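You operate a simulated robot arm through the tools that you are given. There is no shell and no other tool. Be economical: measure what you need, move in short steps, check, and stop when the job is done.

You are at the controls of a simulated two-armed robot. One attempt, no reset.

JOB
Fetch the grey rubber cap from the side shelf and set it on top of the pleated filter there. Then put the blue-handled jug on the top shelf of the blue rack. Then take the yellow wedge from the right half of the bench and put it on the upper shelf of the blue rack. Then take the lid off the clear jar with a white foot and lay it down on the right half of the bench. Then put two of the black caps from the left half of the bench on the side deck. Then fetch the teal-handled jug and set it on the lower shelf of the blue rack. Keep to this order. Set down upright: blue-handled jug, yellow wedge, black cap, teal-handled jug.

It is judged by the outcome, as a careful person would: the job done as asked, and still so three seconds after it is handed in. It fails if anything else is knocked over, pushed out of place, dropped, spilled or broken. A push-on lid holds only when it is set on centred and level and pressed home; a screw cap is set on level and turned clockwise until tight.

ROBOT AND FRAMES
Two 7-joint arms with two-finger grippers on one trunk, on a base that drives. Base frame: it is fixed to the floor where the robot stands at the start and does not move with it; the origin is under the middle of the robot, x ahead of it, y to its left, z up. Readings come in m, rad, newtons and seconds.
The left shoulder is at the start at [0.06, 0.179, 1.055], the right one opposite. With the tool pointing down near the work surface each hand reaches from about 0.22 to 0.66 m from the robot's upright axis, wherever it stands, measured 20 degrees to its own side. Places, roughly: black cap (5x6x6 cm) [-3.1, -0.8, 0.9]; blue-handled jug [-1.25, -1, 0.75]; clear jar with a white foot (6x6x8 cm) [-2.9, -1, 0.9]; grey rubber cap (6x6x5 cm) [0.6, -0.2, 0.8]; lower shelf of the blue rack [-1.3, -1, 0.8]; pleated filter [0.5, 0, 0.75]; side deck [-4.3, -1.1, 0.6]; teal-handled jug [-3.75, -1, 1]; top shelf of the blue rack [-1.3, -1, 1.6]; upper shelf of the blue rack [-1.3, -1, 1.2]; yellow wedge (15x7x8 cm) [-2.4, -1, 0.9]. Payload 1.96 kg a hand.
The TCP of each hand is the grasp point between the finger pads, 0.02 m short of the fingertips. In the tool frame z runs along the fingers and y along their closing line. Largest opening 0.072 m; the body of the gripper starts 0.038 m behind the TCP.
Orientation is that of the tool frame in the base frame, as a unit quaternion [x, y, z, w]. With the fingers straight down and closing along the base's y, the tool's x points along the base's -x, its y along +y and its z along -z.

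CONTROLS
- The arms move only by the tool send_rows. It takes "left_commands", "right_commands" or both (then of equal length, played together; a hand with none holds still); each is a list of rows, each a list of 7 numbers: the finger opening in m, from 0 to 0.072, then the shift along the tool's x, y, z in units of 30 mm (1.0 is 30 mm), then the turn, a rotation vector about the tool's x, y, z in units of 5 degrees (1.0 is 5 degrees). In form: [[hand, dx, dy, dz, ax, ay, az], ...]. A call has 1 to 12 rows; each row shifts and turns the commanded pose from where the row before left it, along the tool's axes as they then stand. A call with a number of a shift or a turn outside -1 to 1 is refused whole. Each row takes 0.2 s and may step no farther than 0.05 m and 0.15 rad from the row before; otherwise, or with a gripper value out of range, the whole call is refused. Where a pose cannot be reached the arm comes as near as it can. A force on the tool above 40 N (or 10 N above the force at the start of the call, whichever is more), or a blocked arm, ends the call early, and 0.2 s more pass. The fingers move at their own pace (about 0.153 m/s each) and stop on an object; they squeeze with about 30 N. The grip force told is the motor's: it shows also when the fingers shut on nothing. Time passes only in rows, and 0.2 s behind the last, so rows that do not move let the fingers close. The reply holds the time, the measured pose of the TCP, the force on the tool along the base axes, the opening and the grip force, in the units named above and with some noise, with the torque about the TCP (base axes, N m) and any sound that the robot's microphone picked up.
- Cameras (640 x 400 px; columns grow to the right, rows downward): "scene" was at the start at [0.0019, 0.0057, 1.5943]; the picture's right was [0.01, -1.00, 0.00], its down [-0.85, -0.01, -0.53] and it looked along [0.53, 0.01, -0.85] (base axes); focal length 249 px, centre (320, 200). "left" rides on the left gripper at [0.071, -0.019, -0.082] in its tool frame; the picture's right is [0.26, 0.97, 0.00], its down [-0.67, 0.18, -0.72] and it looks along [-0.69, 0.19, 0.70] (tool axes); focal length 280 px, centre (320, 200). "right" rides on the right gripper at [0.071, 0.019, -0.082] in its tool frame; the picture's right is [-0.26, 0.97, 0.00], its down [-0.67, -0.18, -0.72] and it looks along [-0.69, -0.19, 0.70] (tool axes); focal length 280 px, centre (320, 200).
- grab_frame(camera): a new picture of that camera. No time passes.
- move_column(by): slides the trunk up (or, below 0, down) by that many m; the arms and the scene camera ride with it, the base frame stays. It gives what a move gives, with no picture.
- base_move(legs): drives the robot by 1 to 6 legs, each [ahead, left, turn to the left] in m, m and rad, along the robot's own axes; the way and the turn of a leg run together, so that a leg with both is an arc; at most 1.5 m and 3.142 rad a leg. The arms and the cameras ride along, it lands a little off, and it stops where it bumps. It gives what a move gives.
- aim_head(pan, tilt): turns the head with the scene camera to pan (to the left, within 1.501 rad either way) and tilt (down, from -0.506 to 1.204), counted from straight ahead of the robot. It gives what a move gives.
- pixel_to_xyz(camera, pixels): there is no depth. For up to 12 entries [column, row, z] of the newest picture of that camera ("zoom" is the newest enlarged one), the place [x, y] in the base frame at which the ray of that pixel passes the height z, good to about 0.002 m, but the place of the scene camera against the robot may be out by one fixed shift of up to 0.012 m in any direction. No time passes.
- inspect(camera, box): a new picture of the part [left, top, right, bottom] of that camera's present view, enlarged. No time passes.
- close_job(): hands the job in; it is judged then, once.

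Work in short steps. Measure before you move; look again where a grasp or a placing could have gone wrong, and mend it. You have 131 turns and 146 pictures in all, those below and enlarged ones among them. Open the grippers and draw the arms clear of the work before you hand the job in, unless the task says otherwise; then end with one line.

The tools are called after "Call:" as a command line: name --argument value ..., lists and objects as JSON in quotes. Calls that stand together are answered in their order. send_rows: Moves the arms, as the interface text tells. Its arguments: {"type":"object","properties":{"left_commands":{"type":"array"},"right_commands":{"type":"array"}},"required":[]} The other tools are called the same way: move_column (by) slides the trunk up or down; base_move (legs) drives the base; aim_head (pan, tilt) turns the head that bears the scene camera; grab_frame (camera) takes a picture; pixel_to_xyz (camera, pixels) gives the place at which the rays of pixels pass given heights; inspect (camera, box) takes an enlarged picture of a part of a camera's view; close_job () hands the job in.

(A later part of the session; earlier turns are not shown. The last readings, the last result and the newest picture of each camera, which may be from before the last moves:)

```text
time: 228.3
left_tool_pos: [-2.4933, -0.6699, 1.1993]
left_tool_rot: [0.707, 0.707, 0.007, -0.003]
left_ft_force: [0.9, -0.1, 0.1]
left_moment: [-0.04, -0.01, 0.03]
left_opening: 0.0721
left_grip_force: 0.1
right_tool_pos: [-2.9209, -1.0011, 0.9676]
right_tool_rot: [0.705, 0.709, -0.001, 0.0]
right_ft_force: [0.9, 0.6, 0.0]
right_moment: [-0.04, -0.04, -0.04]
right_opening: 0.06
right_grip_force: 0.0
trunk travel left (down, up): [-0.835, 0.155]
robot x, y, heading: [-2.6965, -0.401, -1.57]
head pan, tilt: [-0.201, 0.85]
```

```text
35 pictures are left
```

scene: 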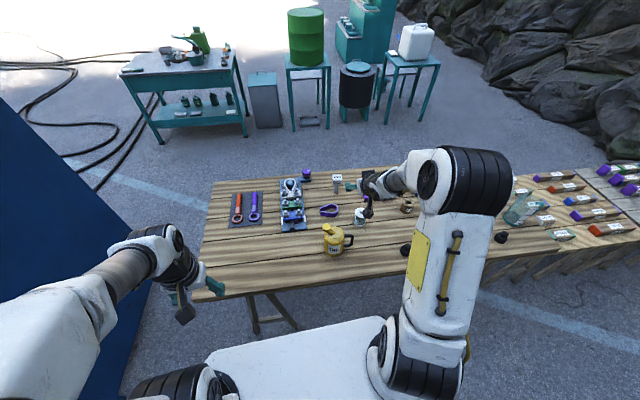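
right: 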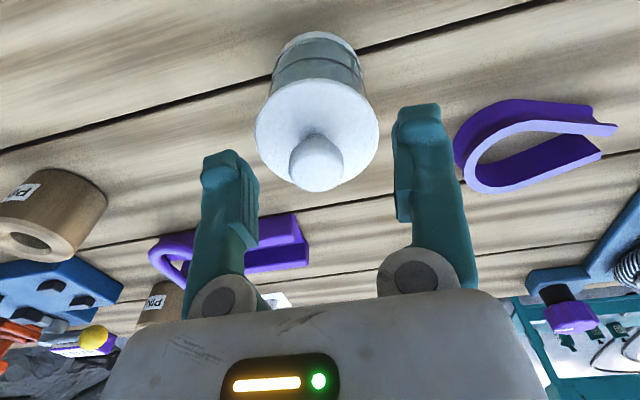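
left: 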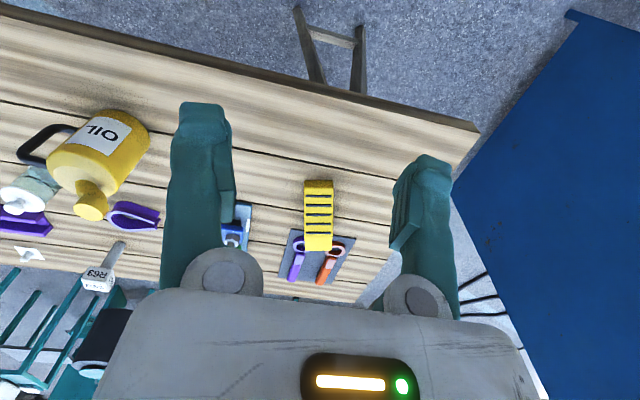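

The knob is now under the TCP. I lower 5 mm and close on it.

Call:
send_rows --right_commands '[[0.06, 0, 0, 0.17, 0, 0, 0], [0.03, 0, 0, 0, 0, 0, 0], [0.0, 0, 0, 0, 0, 0, 0], [0.0, 0, 0, 0, 0, 0, 0]]'

Call:
grab_frame --camera "right"

```text
time: 229.3
left_tool_pos: [-2.4936, -0.6725, 1.1999]
left_tool_rot: [0.707, 0.708, 0.008, -0.003]
left_ft_force: [-0.5, -0.4, 0.2]
left_moment: [0.01, -0.01, 0.0]
left_opening: 0.072
left_grip_force: 0.0
right_tool_pos: [-2.9206, -1.0049, 0.9609]
right_tool_rot: [0.705, 0.709, 0.0, -0.001]
right_ft_force: [-0.3, 0.6, -0.1]
right_moment: [-0.02, 0.03, 0.0]
right_opening: 0.0221
right_grip_force: 30.2
trunk travel left (down, up): [-0.835, 0.155]
robot x, y, heading: [-2.703, -0.4006, -1.571]
head pan, tilt: [-0.201, 0.85]
heard: snap
```

```text
34 pictures are left
```

right: 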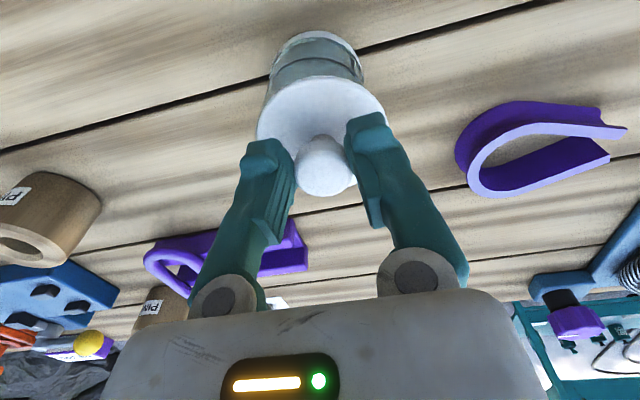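

A snap was heard while gripping — the push-on lid seems to have let go. I lift gently and look.

Call:
send_rows --right_commands '[[0.0, 0, 0, -0.1, 0, 0, 0], [0.0, 0, 0, -0.2, 0, 0, 0], [0.0, 0, 0, -0.3, 0, 0, 0], [0.0, 0, 0, 0, 0, 0, 0]]'

Call:
grab_frame --camera "right"

```text
time: 230.3
left_tool_pos: [-2.4941, -0.6734, 1.1996]
left_tool_rot: [0.707, 0.707, 0.007, -0.004]
left_ft_force: [-0.4, -1.6, -0.2]
left_moment: [0.01, 0.01, 0.01]
left_opening: 0.0723
left_grip_force: 0.0
right_tool_pos: [-2.9199, -1.0043, 0.9784]
right_tool_rot: [0.705, 0.709, 0.0, -0.002]
right_ft_force: [-0.2, -0.3, 0.5]
right_moment: [-0.01, -0.03, -0.01]
right_opening: 0.022
right_grip_force: 29.8
trunk travel left (down, up): [-0.835, 0.155]
robot x, y, heading: [-2.6976, -0.4005, -1.571]
head pan, tilt: [-0.201, 0.85]
```

```text
33 pictures are left
```

right: 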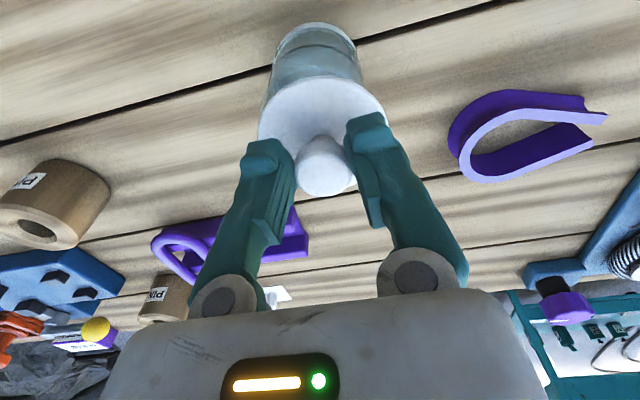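

The lid has come off and the jar stays. I raise it to z≈1.14, draw back to y≈-0.85, then shift the base left to the free area of the right half.

Call:
send_rows --right_commands '[[0.0, 0, 0, -0.9, 0, 0, 0], [0.0, 0, 0, -0.9, 0, 0, 0], [0.0, 0.5, 0, -0.8, 0, 0, 0], [0.0, 0.8, 0, -0.8, 0, 0, 0], [0.0, 0.9, 0, -0.8, 0, 0, 0], [0.0, 0.9, 0, -0.8, 0, 0, 0], [0.0, 0.9, 0, -0.3, 0, 0, 0], [0.0, 0.9, 0, 0, 0, 0, 0], [0.0, 0, 0, 0, 0, 0, 0]]'

Call:
base_move --legs '[[0, 0.42, 0]]'

Call:
grab_frame --camera "scene"

Call:
grab_frame --camera "right"

```text
time: 232.3
left_tool_pos: [-2.4947, -0.6729, 1.1996]
left_tool_rot: [0.708, 0.707, 0.009, -0.004]
left_ft_force: [-1.0, -0.5, 0.0]
left_moment: [0.0, 0.04, -0.01]
left_opening: 0.072
left_grip_force: 0.0
right_tool_pos: [-2.9208, -0.8581, 1.1025]
right_tool_rot: [0.705, 0.709, -0.001, -0.001]
right_ft_force: [0.3, -0.4, -0.2]
right_moment: [0.04, -0.01, 0.02]
right_opening: 0.0219
right_grip_force: 30.5
right hand out of reach, approached as far as the arm can: row 1, 2
trunk travel left (down, up): [-0.835, 0.155]
robot x, y, heading: [-2.7003, -0.3986, -1.57]
head pan, tilt: [-0.201, 0.85]
```

```text
time: 234.9
left_tool_pos: [-2.0658, -0.6734, 1.1993]
left_tool_rot: [0.708, 0.706, 0.007, -0.004]
left_ft_force: [-0.1, 0.2, 0.4]
left_moment: [-0.03, -0.01, 0.01]
left_opening: 0.0722
left_grip_force: 0.0
right_tool_pos: [-2.4916, -0.8577, 1.1021]
right_tool_rot: [0.705, 0.709, -0.001, 0.0]
right_ft_force: [-0.2, 0.3, -1.6]
right_moment: [0.0, 0.0, 0.02]
right_opening: 0.0215
right_grip_force: 29.4
trunk travel left (down, up): [-0.835, 0.155]
robot x, y, heading: [-2.2697, -0.4, -1.569]
head pan, tilt: [-0.201, 0.85]
```

```text
32 pictures are left
```

scene: 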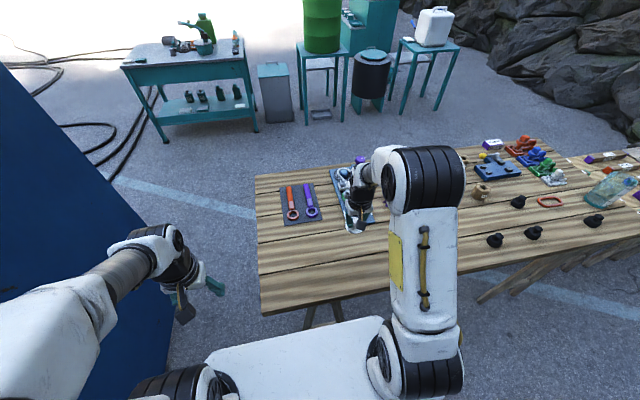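

```text
31 pictures are left
```

right: 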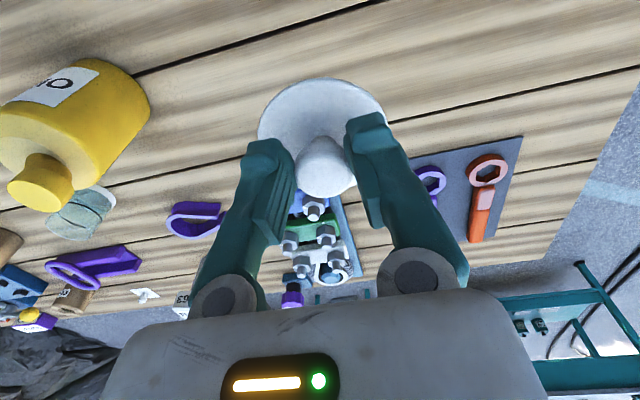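

The area below (-2.49,-0.80) is free. I draw back 5 cm and descend to z≈0.925.

Call:
send_rows --right_commands '[[0.0, 0.9, 0, 0, 0, 0, 0], [0.0, 0.9, 0, 0.5, 0, 0, 0], [0.0, 0, 0, 0.9, 0, 0, 0], [0.0, 0, 0, 0.9, 0, 0, 0], [0.0, 0, 0, 0.9, 0, 0, 0], [0.0, 0, 0, 0.9, 0, 0, 0], [0.0, 0, 0, 0.9, 0, 0, 0], [0.0, 0, 0, 0.9, 0, 0, 0], [0.0, 0, 0, 0, 0, 0, 0]]'

Call:
send_rows --right_commands '[[0.0, 0, 0, 0.15, 0, 0, 0], [0.0, 0, 0, 0.15, 0, 0, 0], [0.0, 0, 0, 0.15, 0, 0, 0], [0.0, 0, 0, 0.15, 0, 0, 0], [0.0, 0, 0, 0, 0, 0, 0]]'

Call:
grab_frame --camera "right"

```text
time: 236.9
left_tool_pos: [-2.0652, -0.6733, 1.1996]
left_tool_rot: [0.708, 0.706, 0.008, -0.004]
left_ft_force: [-0.2, 0.0, -0.2]
left_moment: [-0.03, 0.03, -0.03]
left_opening: 0.0718
left_grip_force: 0.1
right_tool_pos: [-2.4906, -0.8029, 0.9275]
right_tool_rot: [0.706, 0.708, 0.0, 0.0]
right_ft_force: [-0.7, -0.3, 0.1]
right_moment: [0.01, 0.01, 0.02]
right_opening: 0.0217
right_grip_force: 29.4
trunk travel left (down, up): [-0.835, 0.155]
robot x, y, heading: [-2.2705, -0.3977, -1.569]
head pan, tilt: [-0.201, 0.85]
```

```text
time: 238.1
left_tool_pos: [-2.0651, -0.6727, 1.1994]
left_tool_rot: [0.708, 0.706, 0.008, -0.005]
left_ft_force: [0.6, 0.3, -0.3]
left_moment: [0.0, 0.02, 0.03]
left_opening: 0.0721
left_grip_force: 0.0
right_tool_pos: [-2.4926, -0.8026, 0.9086]
right_tool_rot: [0.706, 0.708, 0.0, -0.001]
right_ft_force: [-0.2, 0.3, 0.2]
right_moment: [-0.02, -0.01, -0.03]
right_opening: 0.0213
right_grip_force: 30.1
trunk travel left (down, up): [-0.835, 0.155]
robot x, y, heading: [-2.268, -0.4004, -1.57]
head pan, tilt: [-0.201, 0.85]
```

```text
30 pictures are left
```

right: 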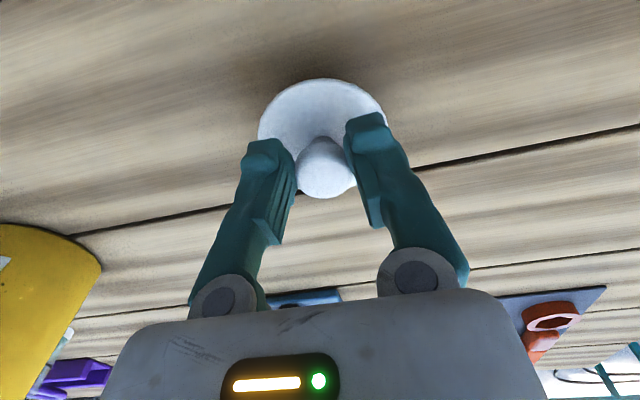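

I continue lowering in 3 mm steps until contact.

Call:
send_rows --right_commands '[[0.0, 0, 0, 0.12, 0, 0, 0], [0.0, 0, 0, 0.12, 0, 0, 0], [0.0, 0, 0, 0.12, 0, 0, 0], [0.0, 0, 0, 0.1, 0, 0, 0], [0.0, 0, 0, 0, 0, 0, 0]]'

```text
time: 239.3
left_tool_pos: [-2.0653, -0.6742, 1.2]
left_tool_rot: [0.708, 0.707, 0.008, -0.004]
left_ft_force: [-0.9, 0.0, 0.6]
left_moment: [0.04, -0.01, 0.04]
left_opening: 0.072
left_grip_force: 0.1
right_tool_pos: [-2.4919, -0.8039, 0.8939]
right_tool_rot: [0.705, 0.709, -0.002, 0.0]
right_ft_force: [0.3, 0.0, -0.7]
right_moment: [-0.03, 0.0, 0.0]
right_opening: 0.0215
right_grip_force: 29.9
trunk travel left (down, up): [-0.835, 0.155]
robot x, y, heading: [-2.271, -0.3999, -1.575]
head pan, tilt: [-0.201, 0.85]
```

No contact yet at 0.894; I continue in small steps.

Call:
send_rows --right_commands '[[0.0, 0, 0, 0.1, 0, 0, 0], [0.0, 0, 0, 0.1, 0, 0, 0], [0.0, 0, 0, 0.1, 0, 0, 0], [0.0, 0, 0, 0.1, 0, 0, 0], [0.0, 0, 0, 0.1, 0, 0, 0], [0.0, 0, 0, 0.1, 0, 0, 0], [0.0, 0, 0, 0, 0, 0, 0]]'

Call:
grab_frame --camera "right"

```text
time: 240.9
left_tool_pos: [-2.0649, -0.672, 1.1987]
left_tool_rot: [0.708, 0.706, 0.007, -0.005]
left_ft_force: [-0.5, 0.4, -0.1]
left_moment: [0.04, 0.03, 0.0]
left_opening: 0.072
left_grip_force: 0.0
right_tool_pos: [-2.4908, -0.8009, 0.8755]
right_tool_rot: [0.705, 0.709, -0.001, -0.001]
right_ft_force: [2.8, 4.1, 9.9]
right_moment: [-0.09, -0.1, -0.01]
right_opening: 0.0177
right_grip_force: 29.8
trunk travel left (down, up): [-0.835, 0.155]
robot x, y, heading: [-2.2686, -0.3975, -1.572]
head pan, tilt: [-0.201, 0.85]
```

```text
29 pictures are left
```

right: 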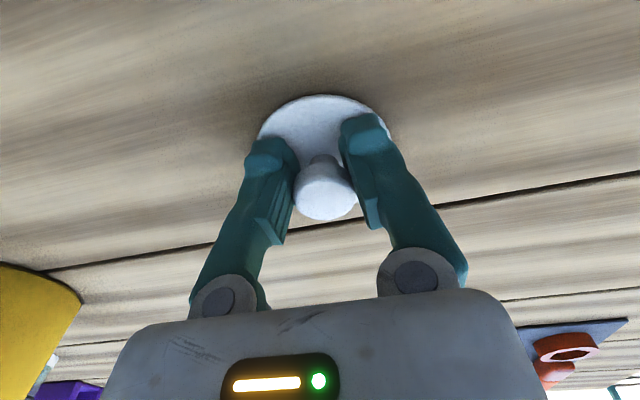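

The lid sits on the bench (contact, 10 N). I open and rise.

Call:
send_rows --right_commands '[[0.03, 0, 0, 0, 0, 0, 0], [0.06, 0, 0, 0, 0, 0, 0], [0.06, 0, 0, 0, 0, 0, 0], [0.06, 0, 0, -0.4, 0, 0, 0], [0.06, 0, 0, -0.8, 0, 0, 0], [0.06, 0, 0, -0.9, 0, 0, 0], [0.06, 0, 0, -0.9, 0, 0, 0], [0.06, 0, 0, -0.9, 0, 0, 0], [0.06, 0, 0, -0.9, 0, 0, 0], [0.06, 0, 0, -0.9, 0, 0, 0], [0.06, 0, 0, -0.9, 0, 0, 0]]'

Call:
grab_frame --camera "right"

```text
time: 243.3
left_tool_pos: [-2.0656, -0.6729, 1.2003]
left_tool_rot: [0.708, 0.706, 0.007, -0.003]
left_ft_force: [-0.3, 0.4, -0.1]
left_moment: [-0.03, 0.01, -0.06]
left_opening: 0.0721
left_grip_force: 0.1
right_tool_pos: [-2.4918, -0.8011, 1.076]
right_tool_rot: [0.706, 0.708, 0.0, -0.001]
right_ft_force: [0.1, -0.6, -1.0]
right_moment: [0.01, 0.03, -0.02]
right_opening: 0.0601
right_grip_force: 0.0
trunk travel left (down, up): [-0.835, 0.155]
robot x, y, heading: [-2.268, -0.4023, -1.567]
head pan, tilt: [-0.201, 0.85]
```

```text
28 pictures are left
```

right: 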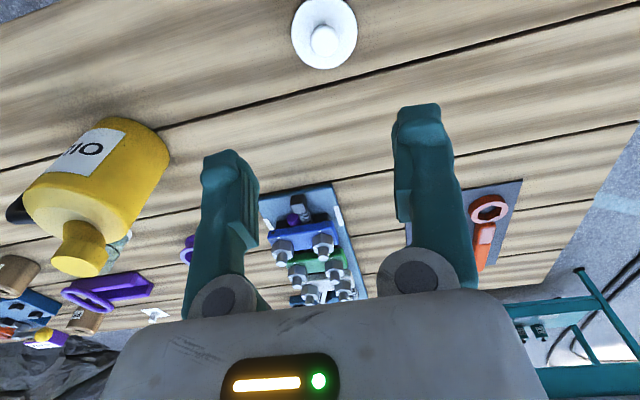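

The lid lies on the right half. Now the black caps: I compute their places from the scene picture (same base pose).

Call:
pixel_to_xyz --camera "scene" --pixels '[[495, 242, 0.87], [533, 234, 0.87], [518, 203, 0.87], [593, 222, 0.87], [612, 200, 0.85], [586, 152, 0.65], [639, 165, 0.65]]'

Call:
base_move --legs '[[-0.1, 0, 0], [0, -0.75, 0]]'

Call:
aim_head --pan -0.5 --tilt 0.75

Call:
grab_frame --camera "scene"

```text
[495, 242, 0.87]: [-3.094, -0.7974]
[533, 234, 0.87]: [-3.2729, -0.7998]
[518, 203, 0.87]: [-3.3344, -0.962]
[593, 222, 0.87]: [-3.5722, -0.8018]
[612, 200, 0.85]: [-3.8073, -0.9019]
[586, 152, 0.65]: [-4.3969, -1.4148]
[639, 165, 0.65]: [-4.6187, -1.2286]
```

```text
time: 248.1
left_tool_pos: [-2.8114, -0.5757, 1.1991]
left_tool_rot: [0.708, 0.707, 0.007, -0.005]
left_ft_force: [0.1, 0.3, -0.3]
left_moment: [0.02, -0.03, -0.03]
left_opening: 0.072
left_grip_force: 0.0
right_tool_pos: [-3.2374, -0.7039, 1.0743]
right_tool_rot: [0.705, 0.709, -0.001, -0.002]
right_ft_force: [-0.3, -0.5, -0.5]
right_moment: [0.01, 0.01, -0.01]
right_opening: 0.0601
right_grip_force: 0.1
trunk travel left (down, up): [-0.835, 0.155]
robot x, y, heading: [-3.0133, -0.3055, -1.571]
head pan, tilt: [-0.201, 0.85]
```

```text
time: 248.9
left_tool_pos: [-2.8117, -0.5745, 1.199]
left_tool_rot: [0.708, 0.707, 0.008, -0.004]
left_ft_force: [0.0, 0.3, -0.4]
left_moment: [0.01, 0.01, 0.0]
left_opening: 0.072
left_grip_force: 0.1
right_tool_pos: [-3.2387, -0.7043, 1.0738]
right_tool_rot: [0.705, 0.709, 0.0, -0.001]
right_ft_force: [-0.5, -0.1, 0.1]
right_moment: [-0.02, 0.0, -0.03]
right_opening: 0.0601
right_grip_force: 0.0
trunk travel left (down, up): [-0.835, 0.155]
robot x, y, heading: [-3.0175, -0.2986, -1.57]
head pan, tilt: [-0.499, 0.75]
```

```text
27 pictures are left
```

scene: 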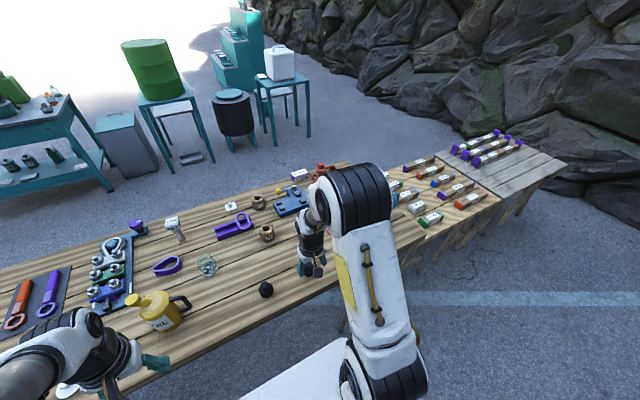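

I measure the tables beyond the bench to identify the side deck and free space.

Call:
pixel_to_xyz --camera "scene" --pixels '[[500, 203, 0.65], [500, 203, 0.85], [410, 245, 0.65], [410, 157, 0.65], [567, 162, 0.65], [500, 130, 0.65], [435, 222, 0.65], [466, 205, 0.65]]'

Call:
inspect --camera "scene" --box '[376, 120, 576, 250]'

```text
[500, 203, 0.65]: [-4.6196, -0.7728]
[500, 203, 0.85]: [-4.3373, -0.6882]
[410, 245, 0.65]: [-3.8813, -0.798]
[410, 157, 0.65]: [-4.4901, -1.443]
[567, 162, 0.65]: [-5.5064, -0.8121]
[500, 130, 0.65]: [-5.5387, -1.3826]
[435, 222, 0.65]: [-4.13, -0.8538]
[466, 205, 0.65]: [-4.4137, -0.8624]
```

```text
3.08 times, centred on (476, 185) of scene
```

zoom: 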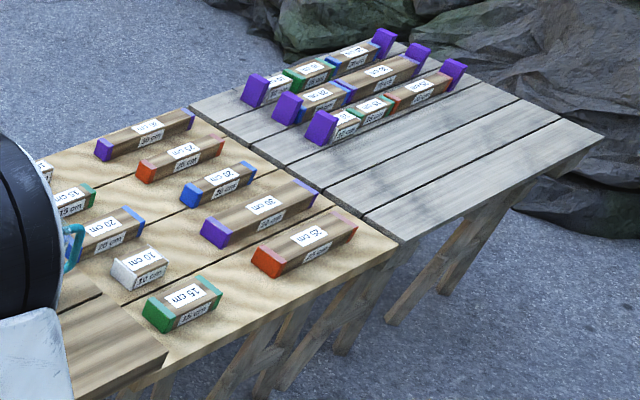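

The deck with the colour-tipped bars (x≈-3.9…-4.65) is the side deck. First cap: the one near (-3.27,-0.80); I look with the right camera.

Call:
grab_frame --camera "right"

```text
25 pictures are left
```

right: 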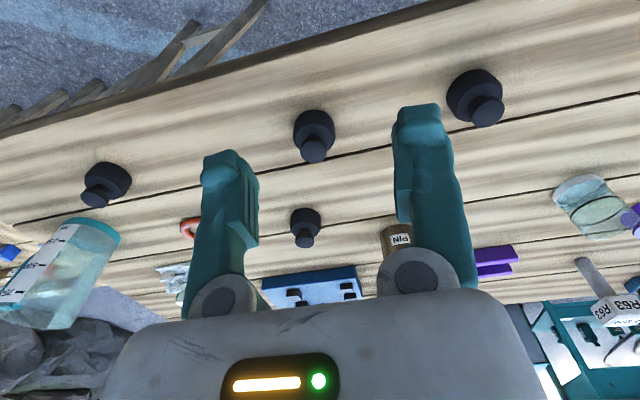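

Cap at (314,136). I compute its base and knob positions.

Call:
pixel_to_xyz --camera "right" --pixels '[[312, 110, 0.845], [314, 152, 0.89], [314, 152, 0.905], [293, 130, 0.87], [335, 126, 0.87], [314, 128, 0.865], [474, 70, 0.845], [489, 114, 0.9]]'

```text
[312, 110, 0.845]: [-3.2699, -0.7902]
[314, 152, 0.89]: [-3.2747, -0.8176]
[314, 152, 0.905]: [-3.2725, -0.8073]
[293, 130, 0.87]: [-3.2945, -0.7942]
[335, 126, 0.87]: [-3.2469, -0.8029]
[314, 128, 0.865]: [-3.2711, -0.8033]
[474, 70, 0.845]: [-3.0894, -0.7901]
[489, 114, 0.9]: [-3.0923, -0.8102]
```

Cap centre (-3.271,-0.813), 4.8 cm wide. I move over it, descend to z≈0.875, close, and lift.

Call:
send_rows --right_commands '[[0.072, -0.91, -0.27, 0.5, 0, 0, 0], [0.072, -0.91, -0.27, 0.5, 0, 0, 0], [0.072, -0.91, -0.27, 0.5, 0, 0, 0], [0.072, -0.91, -0.27, 0.5, 0, 0, 0], [0.072, 0, 0, 0.9, 0, 0, 0], [0.072, 0, 0, 0.9, 0, 0, 0], [0.072, 0, 0, 0.9, 0, 0, 0], [0.072, 0, 0, 0, 0, 0, 0]]'

Call:
grab_frame --camera "right"

```text
time: 250.7
left_tool_pos: [-2.8105, -0.5746, 1.1998]
left_tool_rot: [0.708, 0.706, 0.007, -0.003]
left_ft_force: [0.7, -0.5, 0.2]
left_moment: [-0.02, -0.01, 0.01]
left_opening: 0.072
left_grip_force: 0.1
right_tool_pos: [-3.2715, -0.8121, 0.9309]
right_tool_rot: [0.705, 0.709, -0.002, -0.001]
right_ft_force: [-0.6, 0.1, 0.0]
right_moment: [-0.02, 0.01, 0.03]
right_opening: 0.0718
right_grip_force: 0.1
trunk travel left (down, up): [-0.835, 0.155]
robot x, y, heading: [-3.0162, -0.2989, -1.574]
head pan, tilt: [-0.499, 0.75]
```

```text
24 pictures are left
```

right: 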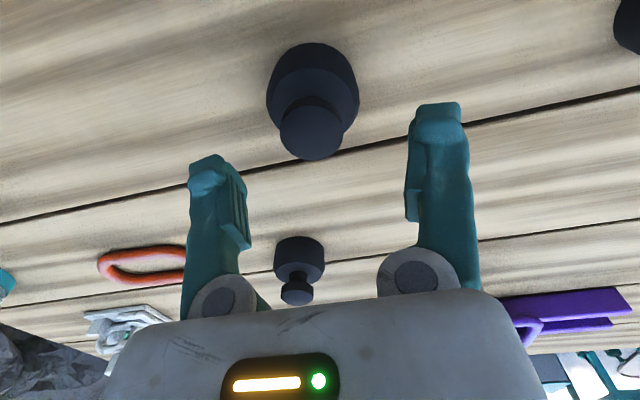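

Well aligned. I lower 5.7 cm, close and lift 6 cm.

Call:
send_rows --right_commands '[[0.072, 0, 0, 0.65, 0, 0, 0], [0.072, 0, 0, 0.65, 0, 0, 0], [0.072, 0, 0, 0.6, 0, 0, 0], [0.05, 0, 0, 0, 0, 0, 0], [0.02, 0, 0, 0, 0, 0, 0], [0.02, 0, 0, 0, 0, 0, 0], [0.02, 0, 0, -0.4, 0, 0, 0], [0.02, 0, 0, -0.8, 0, 0, 0], [0.02, 0, 0, -0.8, 0, 0, 0], [0.02, 0, 0, 0, 0, 0, 0]]'

Call:
grab_frame --camera "right"

```text
time: 252.9
left_tool_pos: [-2.8112, -0.5758, 1.1995]
left_tool_rot: [0.708, 0.707, 0.007, -0.003]
left_ft_force: [-0.9, -0.4, -0.5]
left_moment: [-0.04, -0.02, 0.02]
left_opening: 0.0719
left_grip_force: 0.1
right_tool_pos: [-3.2699, -0.8137, 0.9366]
right_tool_rot: [0.705, 0.709, 0.0, -0.002]
right_ft_force: [-0.3, -0.5, -0.5]
right_moment: [-0.02, 0.0, -0.03]
right_opening: 0.047
right_grip_force: 30.0
trunk travel left (down, up): [-0.835, 0.155]
robot x, y, heading: [-3.0141, -0.3027, -1.573]
head pan, tilt: [-0.499, 0.75]
```

```text
23 pictures are left
```

right: 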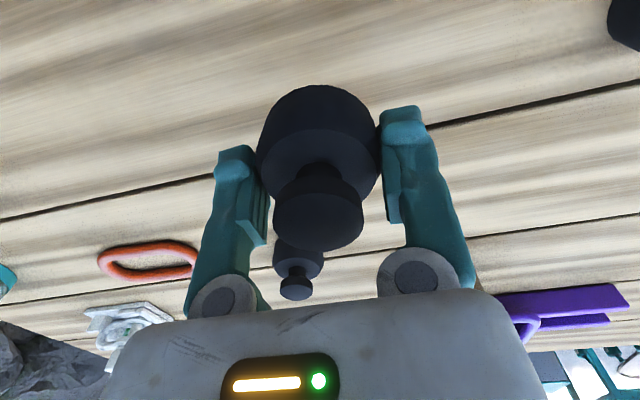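

The cap is held (0.047). I raise it, draw back, and shift the base right 0.97 m to the side deck.

Call:
send_rows --right_commands '[[0.02, 0.5, 0, -0.9, 0, 0, 0], [0.02, 0.5, 0, -0.9, 0, 0, 0], [0.02, 0.5, 0, -0.9, 0, 0, 0], [0.02, 0.5, 0, -0.9, 0, 0, 0], [0.02, 0.5, 0, -0.9, 0, 0, 0], [0.02, 0.5, 0, -0.9, 0, 0, 0], [0.02, 0, 0, 0, 0, 0, 0]]'

Call:
base_move --legs '[[0, -0.97, 0]]'

Call:
grab_frame --camera "right"

Call:
grab_frame --camera "scene"

```text
time: 254.5
left_tool_pos: [-2.8114, -0.5761, 1.2003]
left_tool_rot: [0.708, 0.706, 0.008, -0.004]
left_ft_force: [-0.3, 0.5, 0.1]
left_moment: [0.0, -0.03, -0.01]
left_opening: 0.0721
left_grip_force: 0.0
right_tool_pos: [-3.27, -0.7213, 1.0977]
right_tool_rot: [0.705, 0.709, 0.0, 0.0]
right_ft_force: [-0.2, -0.3, -0.1]
right_moment: [-0.02, 0.02, 0.03]
right_opening: 0.0468
right_grip_force: 29.8
trunk travel left (down, up): [-0.835, 0.155]
robot x, y, heading: [-3.0163, -0.3018, -1.564]
head pan, tilt: [-0.499, 0.75]
```

```text
time: 259.5
left_tool_pos: [-3.7659, -0.5741, 1.1993]
left_tool_rot: [0.709, 0.705, 0.008, -0.004]
left_ft_force: [0.7, -0.4, -0.4]
left_moment: [0.0, 0.0, -0.01]
left_opening: 0.0718
left_grip_force: 0.1
right_tool_pos: [-4.2253, -0.7183, 1.0984]
right_tool_rot: [0.707, 0.707, -0.002, -0.001]
right_ft_force: [-0.5, -0.4, -1.1]
right_moment: [-0.01, 0.03, 0.02]
right_opening: 0.0469
right_grip_force: 29.5
trunk travel left (down, up): [-0.835, 0.155]
robot x, y, heading: [-3.9692, -0.3009, -1.575]
head pan, tilt: [-0.499, 0.75]
```

```text
22 pictures are left
```

right: 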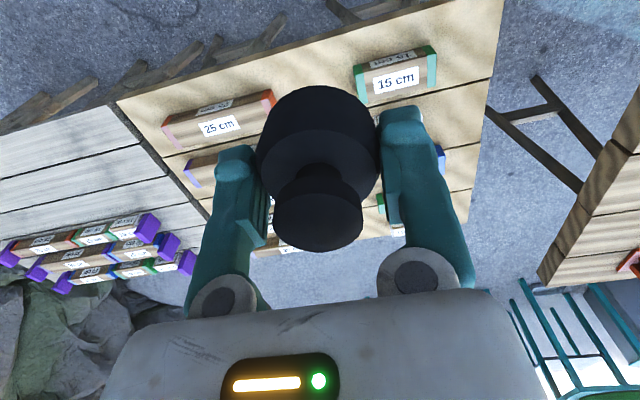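

```text
21 pictures are left
```

scene: 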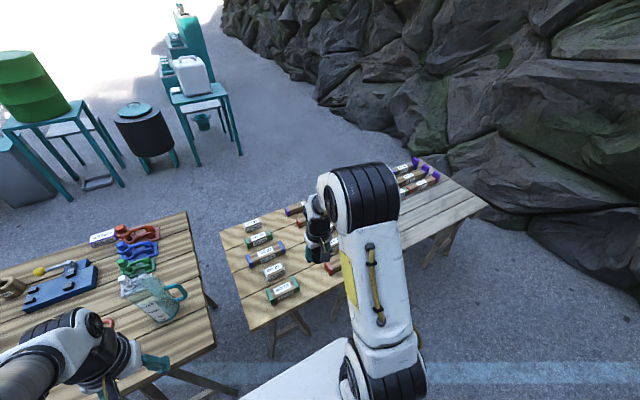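

I triangulate the deck height with the green-ended 15 cm bar: right (395,80), scene (283,290).

Call:
pixel_to_xyz --camera "right" --pixels '[[395, 80, 0.6], [395, 80, 0.7], [395, 80, 0.8], [312, 75, 0.65], [312, 75, 0.75]]'

Call:
inspect --camera "scene" --box '[216, 200, 376, 300]'

Call:
pixel_to_xyz --camera "scene" --pixels '[[283, 291, 0.6], [283, 291, 0.7], [283, 291, 0.8], [250, 330, 0.7]]'

```text
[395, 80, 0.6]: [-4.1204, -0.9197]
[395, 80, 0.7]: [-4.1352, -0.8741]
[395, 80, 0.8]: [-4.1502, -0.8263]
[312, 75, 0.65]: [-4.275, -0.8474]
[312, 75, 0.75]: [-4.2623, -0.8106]
```

```text
4.00 times, centred on (296, 250) of scene
```

zoom: 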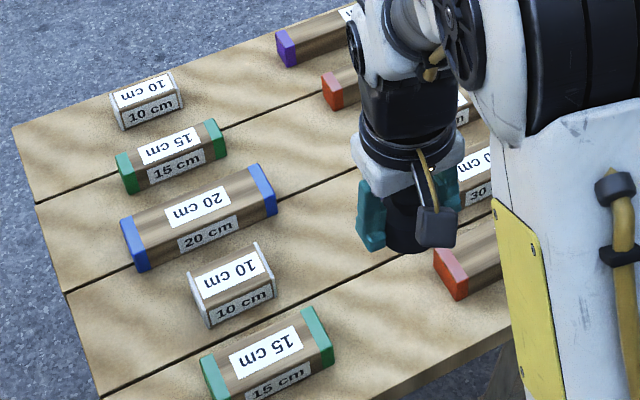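

```text
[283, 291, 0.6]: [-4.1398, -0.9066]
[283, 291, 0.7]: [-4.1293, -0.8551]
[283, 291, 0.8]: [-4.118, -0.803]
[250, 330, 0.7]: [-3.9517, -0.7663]
```

The deck top is about z 0.64. A free spot lies between the green 15 cm and red 25 cm bars at about (-4.26,-0.86). I lower the trunk 0.2 and move the cap above it.

Call:
move_column --by -0.2

Call:
send_rows --right_commands '[[0.02, -0.9, -0.23, 0, 0, 0, 0], [0.02, -0.9, -0.23, 0, 0, 0, 0], [0.02, -0.9, -0.23, 0, 0, 0, 0], [0.02, -0.9, -0.23, 0.6, 0, 0, 0], [0.02, -0.9, -0.23, 0.6, 0, 0, 0], [0.02, 0, 0, 0.9, 0, 0, 0], [0.02, 0, 0, 0.9, 0, 0, 0], [0.02, 0, 0, 0.9, 0, 0, 0], [0.02, 0, 0, 0, 0, 0, 0]]'

Call:
grab_frame --camera "right"

```text
time: 261.7
left_tool_pos: [-3.7668, -0.574, 0.9998]
left_tool_rot: [0.709, 0.705, 0.007, -0.004]
left_ft_force: [-0.1, -0.1, 0.7]
left_moment: [-0.01, 0.0, 0.02]
left_opening: 0.0717
left_grip_force: 0.0
right_tool_pos: [-4.2255, -0.7192, 0.8966]
right_tool_rot: [0.707, 0.707, -0.001, 0.0]
right_ft_force: [-0.6, 0.0, -0.8]
right_moment: [-0.02, 0.0, -0.01]
right_opening: 0.0468
right_grip_force: 30.2
trunk travel left (down, up): [-0.635, 0.355]
robot x, y, heading: [-3.9696, -0.2998, -1.572]
head pan, tilt: [-0.499, 0.75]
```

```text
time: 263.7
left_tool_pos: [-3.765, -0.5744, 1.0011]
left_tool_rot: [0.708, 0.706, 0.008, -0.004]
left_ft_force: [0.0, 0.0, 0.0]
left_moment: [-0.01, 0.01, 0.03]
left_opening: 0.0721
left_grip_force: 0.1
right_tool_pos: [-4.2602, -0.8543, 0.782]
right_tool_rot: [0.707, 0.707, -0.002, -0.001]
right_ft_force: [0.0, -0.2, -0.8]
right_moment: [-0.05, 0.0, -0.01]
right_opening: 0.0467
right_grip_force: 30.0
trunk travel left (down, up): [-0.635, 0.355]
robot x, y, heading: [-3.9689, -0.2984, -1.574]
head pan, tilt: [-0.499, 0.75]
```

```text
19 pictures are left
```

right: 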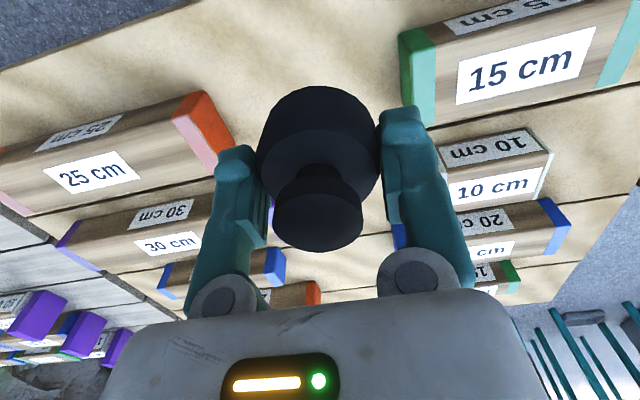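

I check bar ends against my drop spot before descending.

Call:
pixel_to_xyz --camera "right" --pixels '[[402, 40, 0.645], [410, 112, 0.68], [205, 92, 0.645], [232, 150, 0.68], [300, 60, 0.645]]'

```text
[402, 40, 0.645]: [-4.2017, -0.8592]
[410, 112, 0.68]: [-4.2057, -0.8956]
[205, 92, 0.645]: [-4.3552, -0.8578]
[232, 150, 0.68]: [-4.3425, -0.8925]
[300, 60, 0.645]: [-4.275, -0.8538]
```

Gap centre x≈-4.276; I shift 1.5 cm, descend to 0.70 and then slowly to contact.

Call:
send_rows --right_commands '[[0.02, 0, -0.5, 0, 0, 0, 0], [0.02, 0, 0, 0.9, 0, 0, 0], [0.02, 0, 0, 0.9, 0, 0, 0], [0.02, 0, 0, 0.7, 0, 0, 0], [0.02, 0, 0, 0.1, 0, 0, 0], [0.02, 0, 0, 0.1, 0, 0, 0], [0.02, 0, 0, 0.1, 0, 0, 0], [0.02, 0, 0, 0.1, 0, 0, 0], [0.02, 0, 0, 0, 0, 0, 0]]'

Call:
send_rows --right_commands '[[0.02, 0, 0, 0.1, 0, 0, 0], [0.02, 0, 0, 0.1, 0, 0, 0], [0.02, 0, 0, 0.1, 0, 0, 0], [0.02, 0, 0, 0.1, 0, 0, 0], [0.02, 0, 0, 0, 0, 0, 0]]'

```text
time: 265.7
left_tool_pos: [-3.766, -0.5741, 1.0003]
left_tool_rot: [0.709, 0.705, 0.008, -0.004]
left_ft_force: [-0.6, 1.9, 0.0]
left_moment: [-0.03, 0.0, 0.0]
left_opening: 0.072
left_grip_force: 0.1
right_tool_pos: [-4.2759, -0.8536, 0.6937]
right_tool_rot: [0.707, 0.707, -0.001, -0.001]
right_ft_force: [0.0, -0.3, -0.8]
right_moment: [0.01, -0.01, 0.0]
right_opening: 0.0465
right_grip_force: 30.1
trunk travel left (down, up): [-0.635, 0.355]
robot x, y, heading: [-3.9655, -0.302, -1.573]
head pan, tilt: [-0.499, 0.75]
```

```text
time: 266.9
left_tool_pos: [-3.7666, -0.5735, 0.9996]
left_tool_rot: [0.708, 0.706, 0.009, -0.005]
left_ft_force: [0.0, 0.4, 0.4]
left_moment: [0.02, -0.03, -0.01]
left_opening: 0.072
left_grip_force: 0.2
right_tool_pos: [-4.2752, -0.8549, 0.6812]
right_tool_rot: [0.707, 0.707, 0.0, -0.001]
right_ft_force: [-0.1, -1.1, 0.0]
right_moment: [-0.02, -0.01, -0.02]
right_opening: 0.0466
right_grip_force: 30.1
trunk travel left (down, up): [-0.635, 0.355]
robot x, y, heading: [-3.9661, -0.2991, -1.578]
head pan, tilt: [-0.499, 0.75]
```

No contact yet at 0.681; I continue in 3 mm steps.

Call:
send_rows --right_commands '[[0.02, 0, 0, 0.1, 0, 0, 0], [0.02, 0, 0, 0.1, 0, 0, 0], [0.02, 0, 0, 0.1, 0, 0, 0], [0.02, 0, 0, 0.1, 0, 0, 0], [0.02, 0, 0, 0.1, 0, 0, 0], [0.02, 0, 0, 0.1, 0, 0, 0], [0.02, 0, 0, 0, 0, 0, 0]]'

Call:
grab_frame --camera "right"

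```text
time: 268.5
left_tool_pos: [-3.7652, -0.5725, 1.0002]
left_tool_rot: [0.709, 0.705, 0.008, -0.005]
left_ft_force: [0.3, -0.4, 0.2]
left_moment: [0.0, -0.01, 0.05]
left_opening: 0.0719
left_grip_force: 0.0
right_tool_pos: [-4.2763, -0.8526, 0.664]
right_tool_rot: [0.707, 0.707, 0.0, -0.001]
right_ft_force: [1.0, -0.7, -0.3]
right_moment: [-0.03, -0.04, -0.01]
right_opening: 0.0468
right_grip_force: 30.0
trunk travel left (down, up): [-0.635, 0.355]
robot x, y, heading: [-3.968, -0.3034, -1.572]
head pan, tilt: [-0.499, 0.75]
```

```text
18 pictures are left
```

right: 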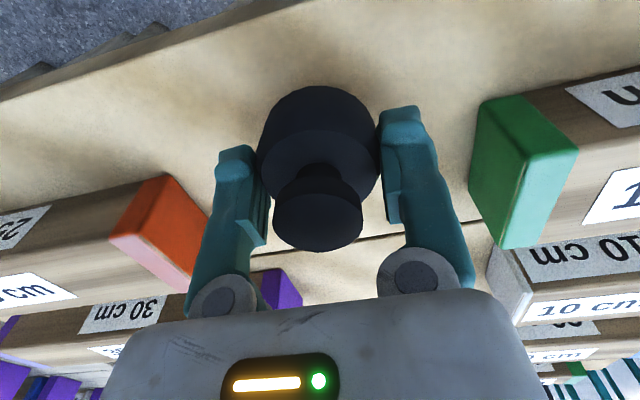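

Still free, spacing good. I go on lowering.

Call:
send_rows --right_commands '[[0.02, 0, 0, 0.1, 0, 0, 0], [0.02, 0, 0, 0.1, 0, 0, 0], [0.02, 0, 0, 0.1, 0, 0, 0], [0.02, 0, 0, 0.1, 0, 0, 0], [0.02, 0, 0, 0.1, 0, 0, 0], [0.02, 0, 0, 0.1, 0, 0, 0], [0.02, 0, 0, 0.1, 0, 0, 0], [0.02, 0, 0, 0.1, 0, 0, 0], [0.02, 0, 0, 0, 0, 0, 0]]'

```text
time: 270.5
left_tool_pos: [-3.7637, -0.5709, 0.9997]
left_tool_rot: [0.709, 0.705, 0.006, -0.004]
left_ft_force: [0.1, 0.0, 0.4]
left_moment: [-0.02, 0.0, 0.0]
left_opening: 0.0722
left_grip_force: 0.0
right_tool_pos: [-4.2763, -0.8546, 0.6438]
right_tool_rot: [0.707, 0.707, -0.005, 0.0]
right_ft_force: [-3.8, -4.9, 38.0]
right_moment: [-0.02, 0.05, 0.01]
right_opening: 0.0474
right_grip_force: 29.6
trunk travel left (down, up): [-0.635, 0.355]
robot x, y, heading: [-3.9696, -0.3014, -1.576]
head pan, tilt: [-0.499, 0.75]
```

Contact (38 N) at 0.644. I ease up, open, and rise.

Call:
send_rows --right_commands '[[0.02, 0, 0, -0.1, 0, 0, 0], [0.06, 0, 0, 0, 0, 0, 0], [0.072, 0, 0, 0, 0, 0, 0], [0.072, 0, 0, 0, 0, 0, 0], [0.072, 0, 0, -0.4, 0, 0, 0], [0.072, 0, 0, -0.8, 0, 0, 0], [0.072, 0, 0, -0.9, 0, 0, 0], [0.072, 0.3, 0, -0.9, 0, 0, 0], [0.072, 0.3, 0, -0.9, 0, 0, 0], [0.072, 0.3, 0, -0.9, 0, 0, 0], [0.072, 0.3, 0, -0.9, 0, 0, 0], [0.072, 0.3, 0, -0.9, 0, 0, 0]]'

Call:
grab_frame --camera "right"

```text
time: 273.1
left_tool_pos: [-3.7658, -0.5736, 0.9999]
left_tool_rot: [0.709, 0.705, 0.006, -0.004]
left_ft_force: [-0.1, -0.3, 0.7]
left_moment: [0.01, -0.02, 0.0]
left_opening: 0.072
left_grip_force: 0.1
right_tool_pos: [-4.2749, -0.8094, 0.8416]
right_tool_rot: [0.707, 0.707, -0.002, -0.001]
right_ft_force: [-0.2, -0.1, 0.1]
right_moment: [0.0, 0.01, 0.02]
right_opening: 0.0721
right_grip_force: 0.0
trunk travel left (down, up): [-0.635, 0.355]
robot x, y, heading: [-3.97, -0.3034, -1.573]
head pan, tilt: [-0.499, 0.75]
```

```text
17 pictures are left
```

right: 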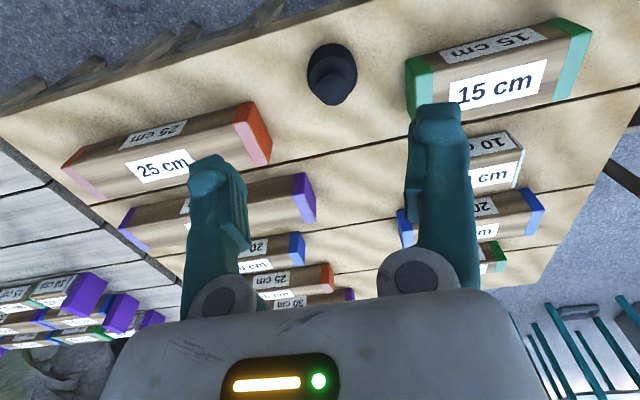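

The first cap stands well on the deck. For the second I check the free spot behind it around (350,140).

Call:
pixel_to_xyz --camera "right" --pixels '[[350, 140, 0.62], [345, 130, 0.62], [297, 178, 0.66], [316, 205, 0.66], [332, 95, 0.675], [405, 240, 0.66], [400, 215, 0.66], [250, 105, 0.66]]'

```text
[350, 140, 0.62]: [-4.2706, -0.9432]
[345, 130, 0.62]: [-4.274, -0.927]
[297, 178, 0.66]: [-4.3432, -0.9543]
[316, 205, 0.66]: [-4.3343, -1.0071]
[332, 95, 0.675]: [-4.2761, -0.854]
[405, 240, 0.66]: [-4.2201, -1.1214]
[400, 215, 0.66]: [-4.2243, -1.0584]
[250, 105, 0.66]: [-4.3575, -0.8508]
```

Spot two: (-4.27,-0.945). I raise the trunk again, tuck the right hand back, and go for the nearest cap at about (-3.57,-0.80).

Call:
move_column --by 0.2

Call:
send_rows --right_commands '[[0.072, 0.9, 0, -0.3, 0, 0, 0], [0.072, 0.9, 0, -0.3, 0, 0, 0], [0.072, 0.9, 0, -0.3, 0, 0, 0], [0.072, 0.9, 0, 0, 0, 0, 0], [0.072, 0.9, 0, 0, 0, 0, 0], [0.072, 0, 0, 0, 0, 0, 0]]'

Call:
base_move --legs '[[0, 0.7, 0]]'

Call:
grab_frame --camera "right"

```text
time: 275.2
left_tool_pos: [-3.7664, -0.5745, 1.1988]
left_tool_rot: [0.709, 0.705, 0.008, -0.004]
left_ft_force: [-0.8, -0.5, -0.2]
left_moment: [0.01, -0.01, -0.01]
left_opening: 0.0718
left_grip_force: 0.1
right_tool_pos: [-4.2754, -0.8098, 1.0406]
right_tool_rot: [0.708, 0.706, 0.0, -0.001]
right_ft_force: [-0.1, 0.2, 0.1]
right_moment: [0.03, 0.02, 0.0]
right_opening: 0.0722
right_grip_force: 0.0
trunk travel left (down, up): [-0.835, 0.155]
robot x, y, heading: [-3.969, -0.2964, -1.577]
head pan, tilt: [-0.499, 0.75]
```

```text
time: 276.6
left_tool_pos: [-3.7659, -0.5738, 1.1992]
left_tool_rot: [0.709, 0.705, 0.008, -0.005]
left_ft_force: [-0.4, -0.2, 0.4]
left_moment: [0.0, 0.0, 0.0]
left_opening: 0.0721
left_grip_force: 0.1
right_tool_pos: [-4.2748, -0.6746, 1.0673]
right_tool_rot: [0.707, 0.708, -0.002, -0.001]
right_ft_force: [0.5, 0.7, -0.5]
right_moment: [0.0, -0.01, 0.02]
right_opening: 0.0719
right_grip_force: 0.1
trunk travel left (down, up): [-0.835, 0.155]
robot x, y, heading: [-3.9699, -0.3023, -1.576]
head pan, tilt: [-0.499, 0.75]
```

```text
time: 280.4
left_tool_pos: [-3.0641, -0.5666, 1.1995]
left_tool_rot: [0.703, 0.712, 0.008, -0.005]
left_ft_force: [0.1, -0.1, 0.4]
left_moment: [0.05, 0.02, 0.03]
left_opening: 0.072
left_grip_force: 0.0
right_tool_pos: [-3.5717, -0.6774, 1.0671]
right_tool_rot: [0.7, 0.714, -0.001, -0.001]
right_ft_force: [-0.5, 1.1, 0.5]
right_moment: [0.0, 0.03, 0.06]
right_opening: 0.0723
right_grip_force: 0.0
trunk travel left (down, up): [-0.835, 0.155]
robot x, y, heading: [-3.2712, -0.2946, -1.558]
head pan, tilt: [-0.499, 0.75]
```

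```text
16 pictures are left
```

right: 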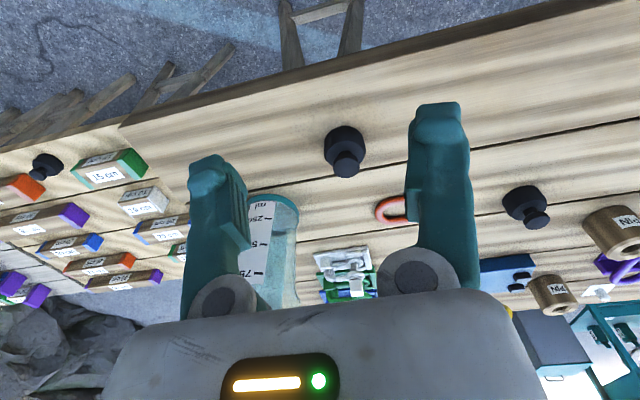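

The cap is at (345,145). I compute its centre.

Call:
pixel_to_xyz --camera "right" --pixels '[[343, 126, 0.845], [347, 165, 0.895], [345, 145, 0.865], [322, 146, 0.87], [364, 142, 0.87]]'

```text
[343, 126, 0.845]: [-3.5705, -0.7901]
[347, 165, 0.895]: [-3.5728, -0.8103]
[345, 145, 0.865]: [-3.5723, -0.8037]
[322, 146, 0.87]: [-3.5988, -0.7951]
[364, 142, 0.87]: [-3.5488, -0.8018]
```

Centre (-3.573,-0.812). I move over, descend, close and lift.

Call:
send_rows --right_commands '[[0.072, -0.9, -0.02, 0.4, 0, 0, 0], [0.072, -0.9, -0.02, 0.4, 0, 0, 0], [0.072, -0.9, -0.02, 0.4, 0, 0, 0], [0.072, -0.9, -0.02, 0.4, 0, 0, 0], [0.072, -0.9, -0.02, 0.4, 0, 0, 0], [0.072, 0, 0, 0.9, 0, 0, 0], [0.072, 0, 0, 0.9, 0, 0, 0], [0.072, 0, 0, 0.9, 0, 0, 0], [0.072, 0, 0, 0.9, 0, 0, 0], [0.072, 0, 0, 0.85, 0, 0, 0], [0.072, 0, 0, 0, 0, 0, 0]]'

Call:
send_rows --right_commands '[[0.05, 0, 0, 0, 0, 0, 0], [0.02, 0, 0, 0, 0, 0, 0], [0.02, 0, 0, 0, 0, 0, 0], [0.02, 0, 0, -0.4, 0, 0, 0], [0.02, 0, 0, -0.8, 0, 0, 0], [0.02, 0.5, 0, -0.9, 0, 0, 0], [0.02, 0.9, 0, -0.9, 0, 0, 0], [0.02, 0.9, 0, -0.9, 0, 0, 0], [0.02, 0.9, 0, -0.9, 0, 0, 0], [0.02, 0.9, 0, -0.9, 0, 0, 0], [0.02, 0.9, 0, -0.9, 0, 0, 0], [0.02, 0, 0, 0, 0, 0, 0]]'

Call:
grab_frame --camera "right"

```text
time: 282.9
left_tool_pos: [-3.0644, -0.5671, 1.1988]
left_tool_rot: [0.703, 0.711, 0.007, -0.004]
left_ft_force: [0.8, 0.3, 0.4]
left_moment: [-0.03, -0.03, 0.0]
left_opening: 0.0722
left_grip_force: 0.2
right_tool_pos: [-3.5722, -0.8111, 0.8738]
right_tool_rot: [0.7, 0.715, -0.001, -0.001]
right_ft_force: [0.4, 0.2, 0.5]
right_moment: [-0.01, 0.0, 0.02]
right_opening: 0.0721
right_grip_force: 0.0
trunk travel left (down, up): [-0.835, 0.155]
robot x, y, heading: [-3.2687, -0.2961, -1.558]
head pan, tilt: [-0.499, 0.75]
```

```text
time: 285.4
left_tool_pos: [-3.0648, -0.5678, 1.2002]
left_tool_rot: [0.702, 0.712, 0.008, -0.004]
left_ft_force: [-0.3, 0.0, 0.3]
left_moment: [0.01, 0.0, -0.02]
left_opening: 0.0717
left_grip_force: 0.1
right_tool_pos: [-3.5745, -0.6616, 1.0734]
right_tool_rot: [0.7, 0.714, 0.001, -0.001]
right_ft_force: [0.2, -0.6, -0.2]
right_moment: [-0.01, 0.05, 0.02]
right_opening: 0.0474
right_grip_force: 29.7
trunk travel left (down, up): [-0.835, 0.155]
robot x, y, heading: [-3.2699, -0.2976, -1.562]
head pan, tilt: [-0.499, 0.75]
```

```text
15 pictures are left
```

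right: 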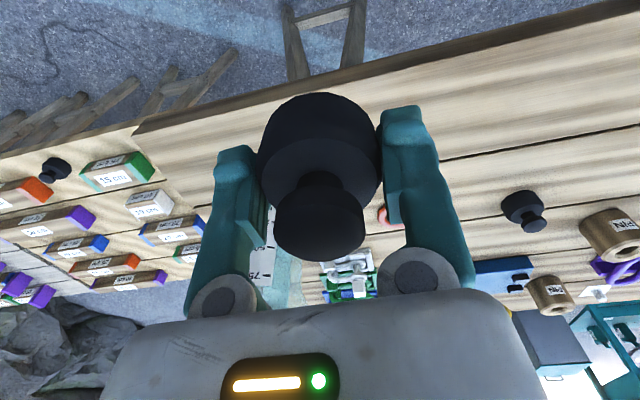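

Second cap held. I check where the teal jug stands relative to the left hand's coming position, then drive.

Call:
pixel_to_xyz --camera "right" --pixels '[[300, 262, 0.95], [300, 262, 1.0], [265, 210, 0.85], [265, 210, 0.9]]'

Call:
base_move --legs '[[0, -0.7, -0.01], [0.09, 0, 0]]'

Call:
grab_frame --camera "right"

```text
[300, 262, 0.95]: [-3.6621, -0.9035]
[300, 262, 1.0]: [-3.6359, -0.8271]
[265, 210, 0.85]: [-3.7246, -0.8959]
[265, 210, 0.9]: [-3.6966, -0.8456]
```

```text
time: 290.0
left_tool_pos: [-3.7691, -0.6655, 1.2011]
left_tool_rot: [0.707, 0.707, 0.007, -0.004]
left_ft_force: [0.3, 0.9, 0.1]
left_moment: [-0.02, 0.0, 0.02]
left_opening: 0.072
left_grip_force: 0.0
right_tool_pos: [-4.2795, -0.7508, 1.0733]
right_tool_rot: [0.704, 0.71, 0.0, 0.0]
right_ft_force: [0.6, 0.4, 0.0]
right_moment: [-0.01, -0.02, -0.03]
right_opening: 0.0474
right_grip_force: 29.7
trunk travel left (down, up): [-0.835, 0.155]
robot x, y, heading: [-3.9737, -0.3926, -1.567]
head pan, tilt: [-0.499, 0.75]
```

```text
14 pictures are left
```

right: 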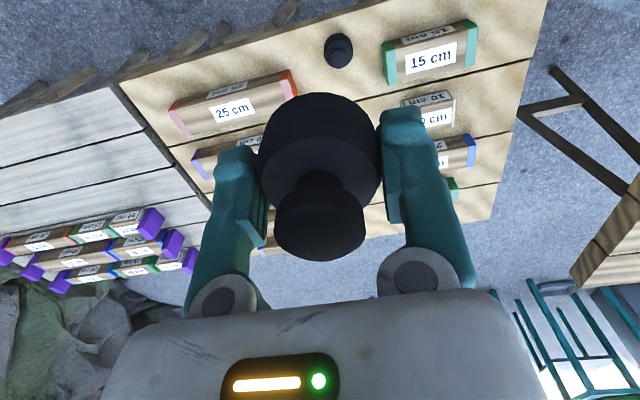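

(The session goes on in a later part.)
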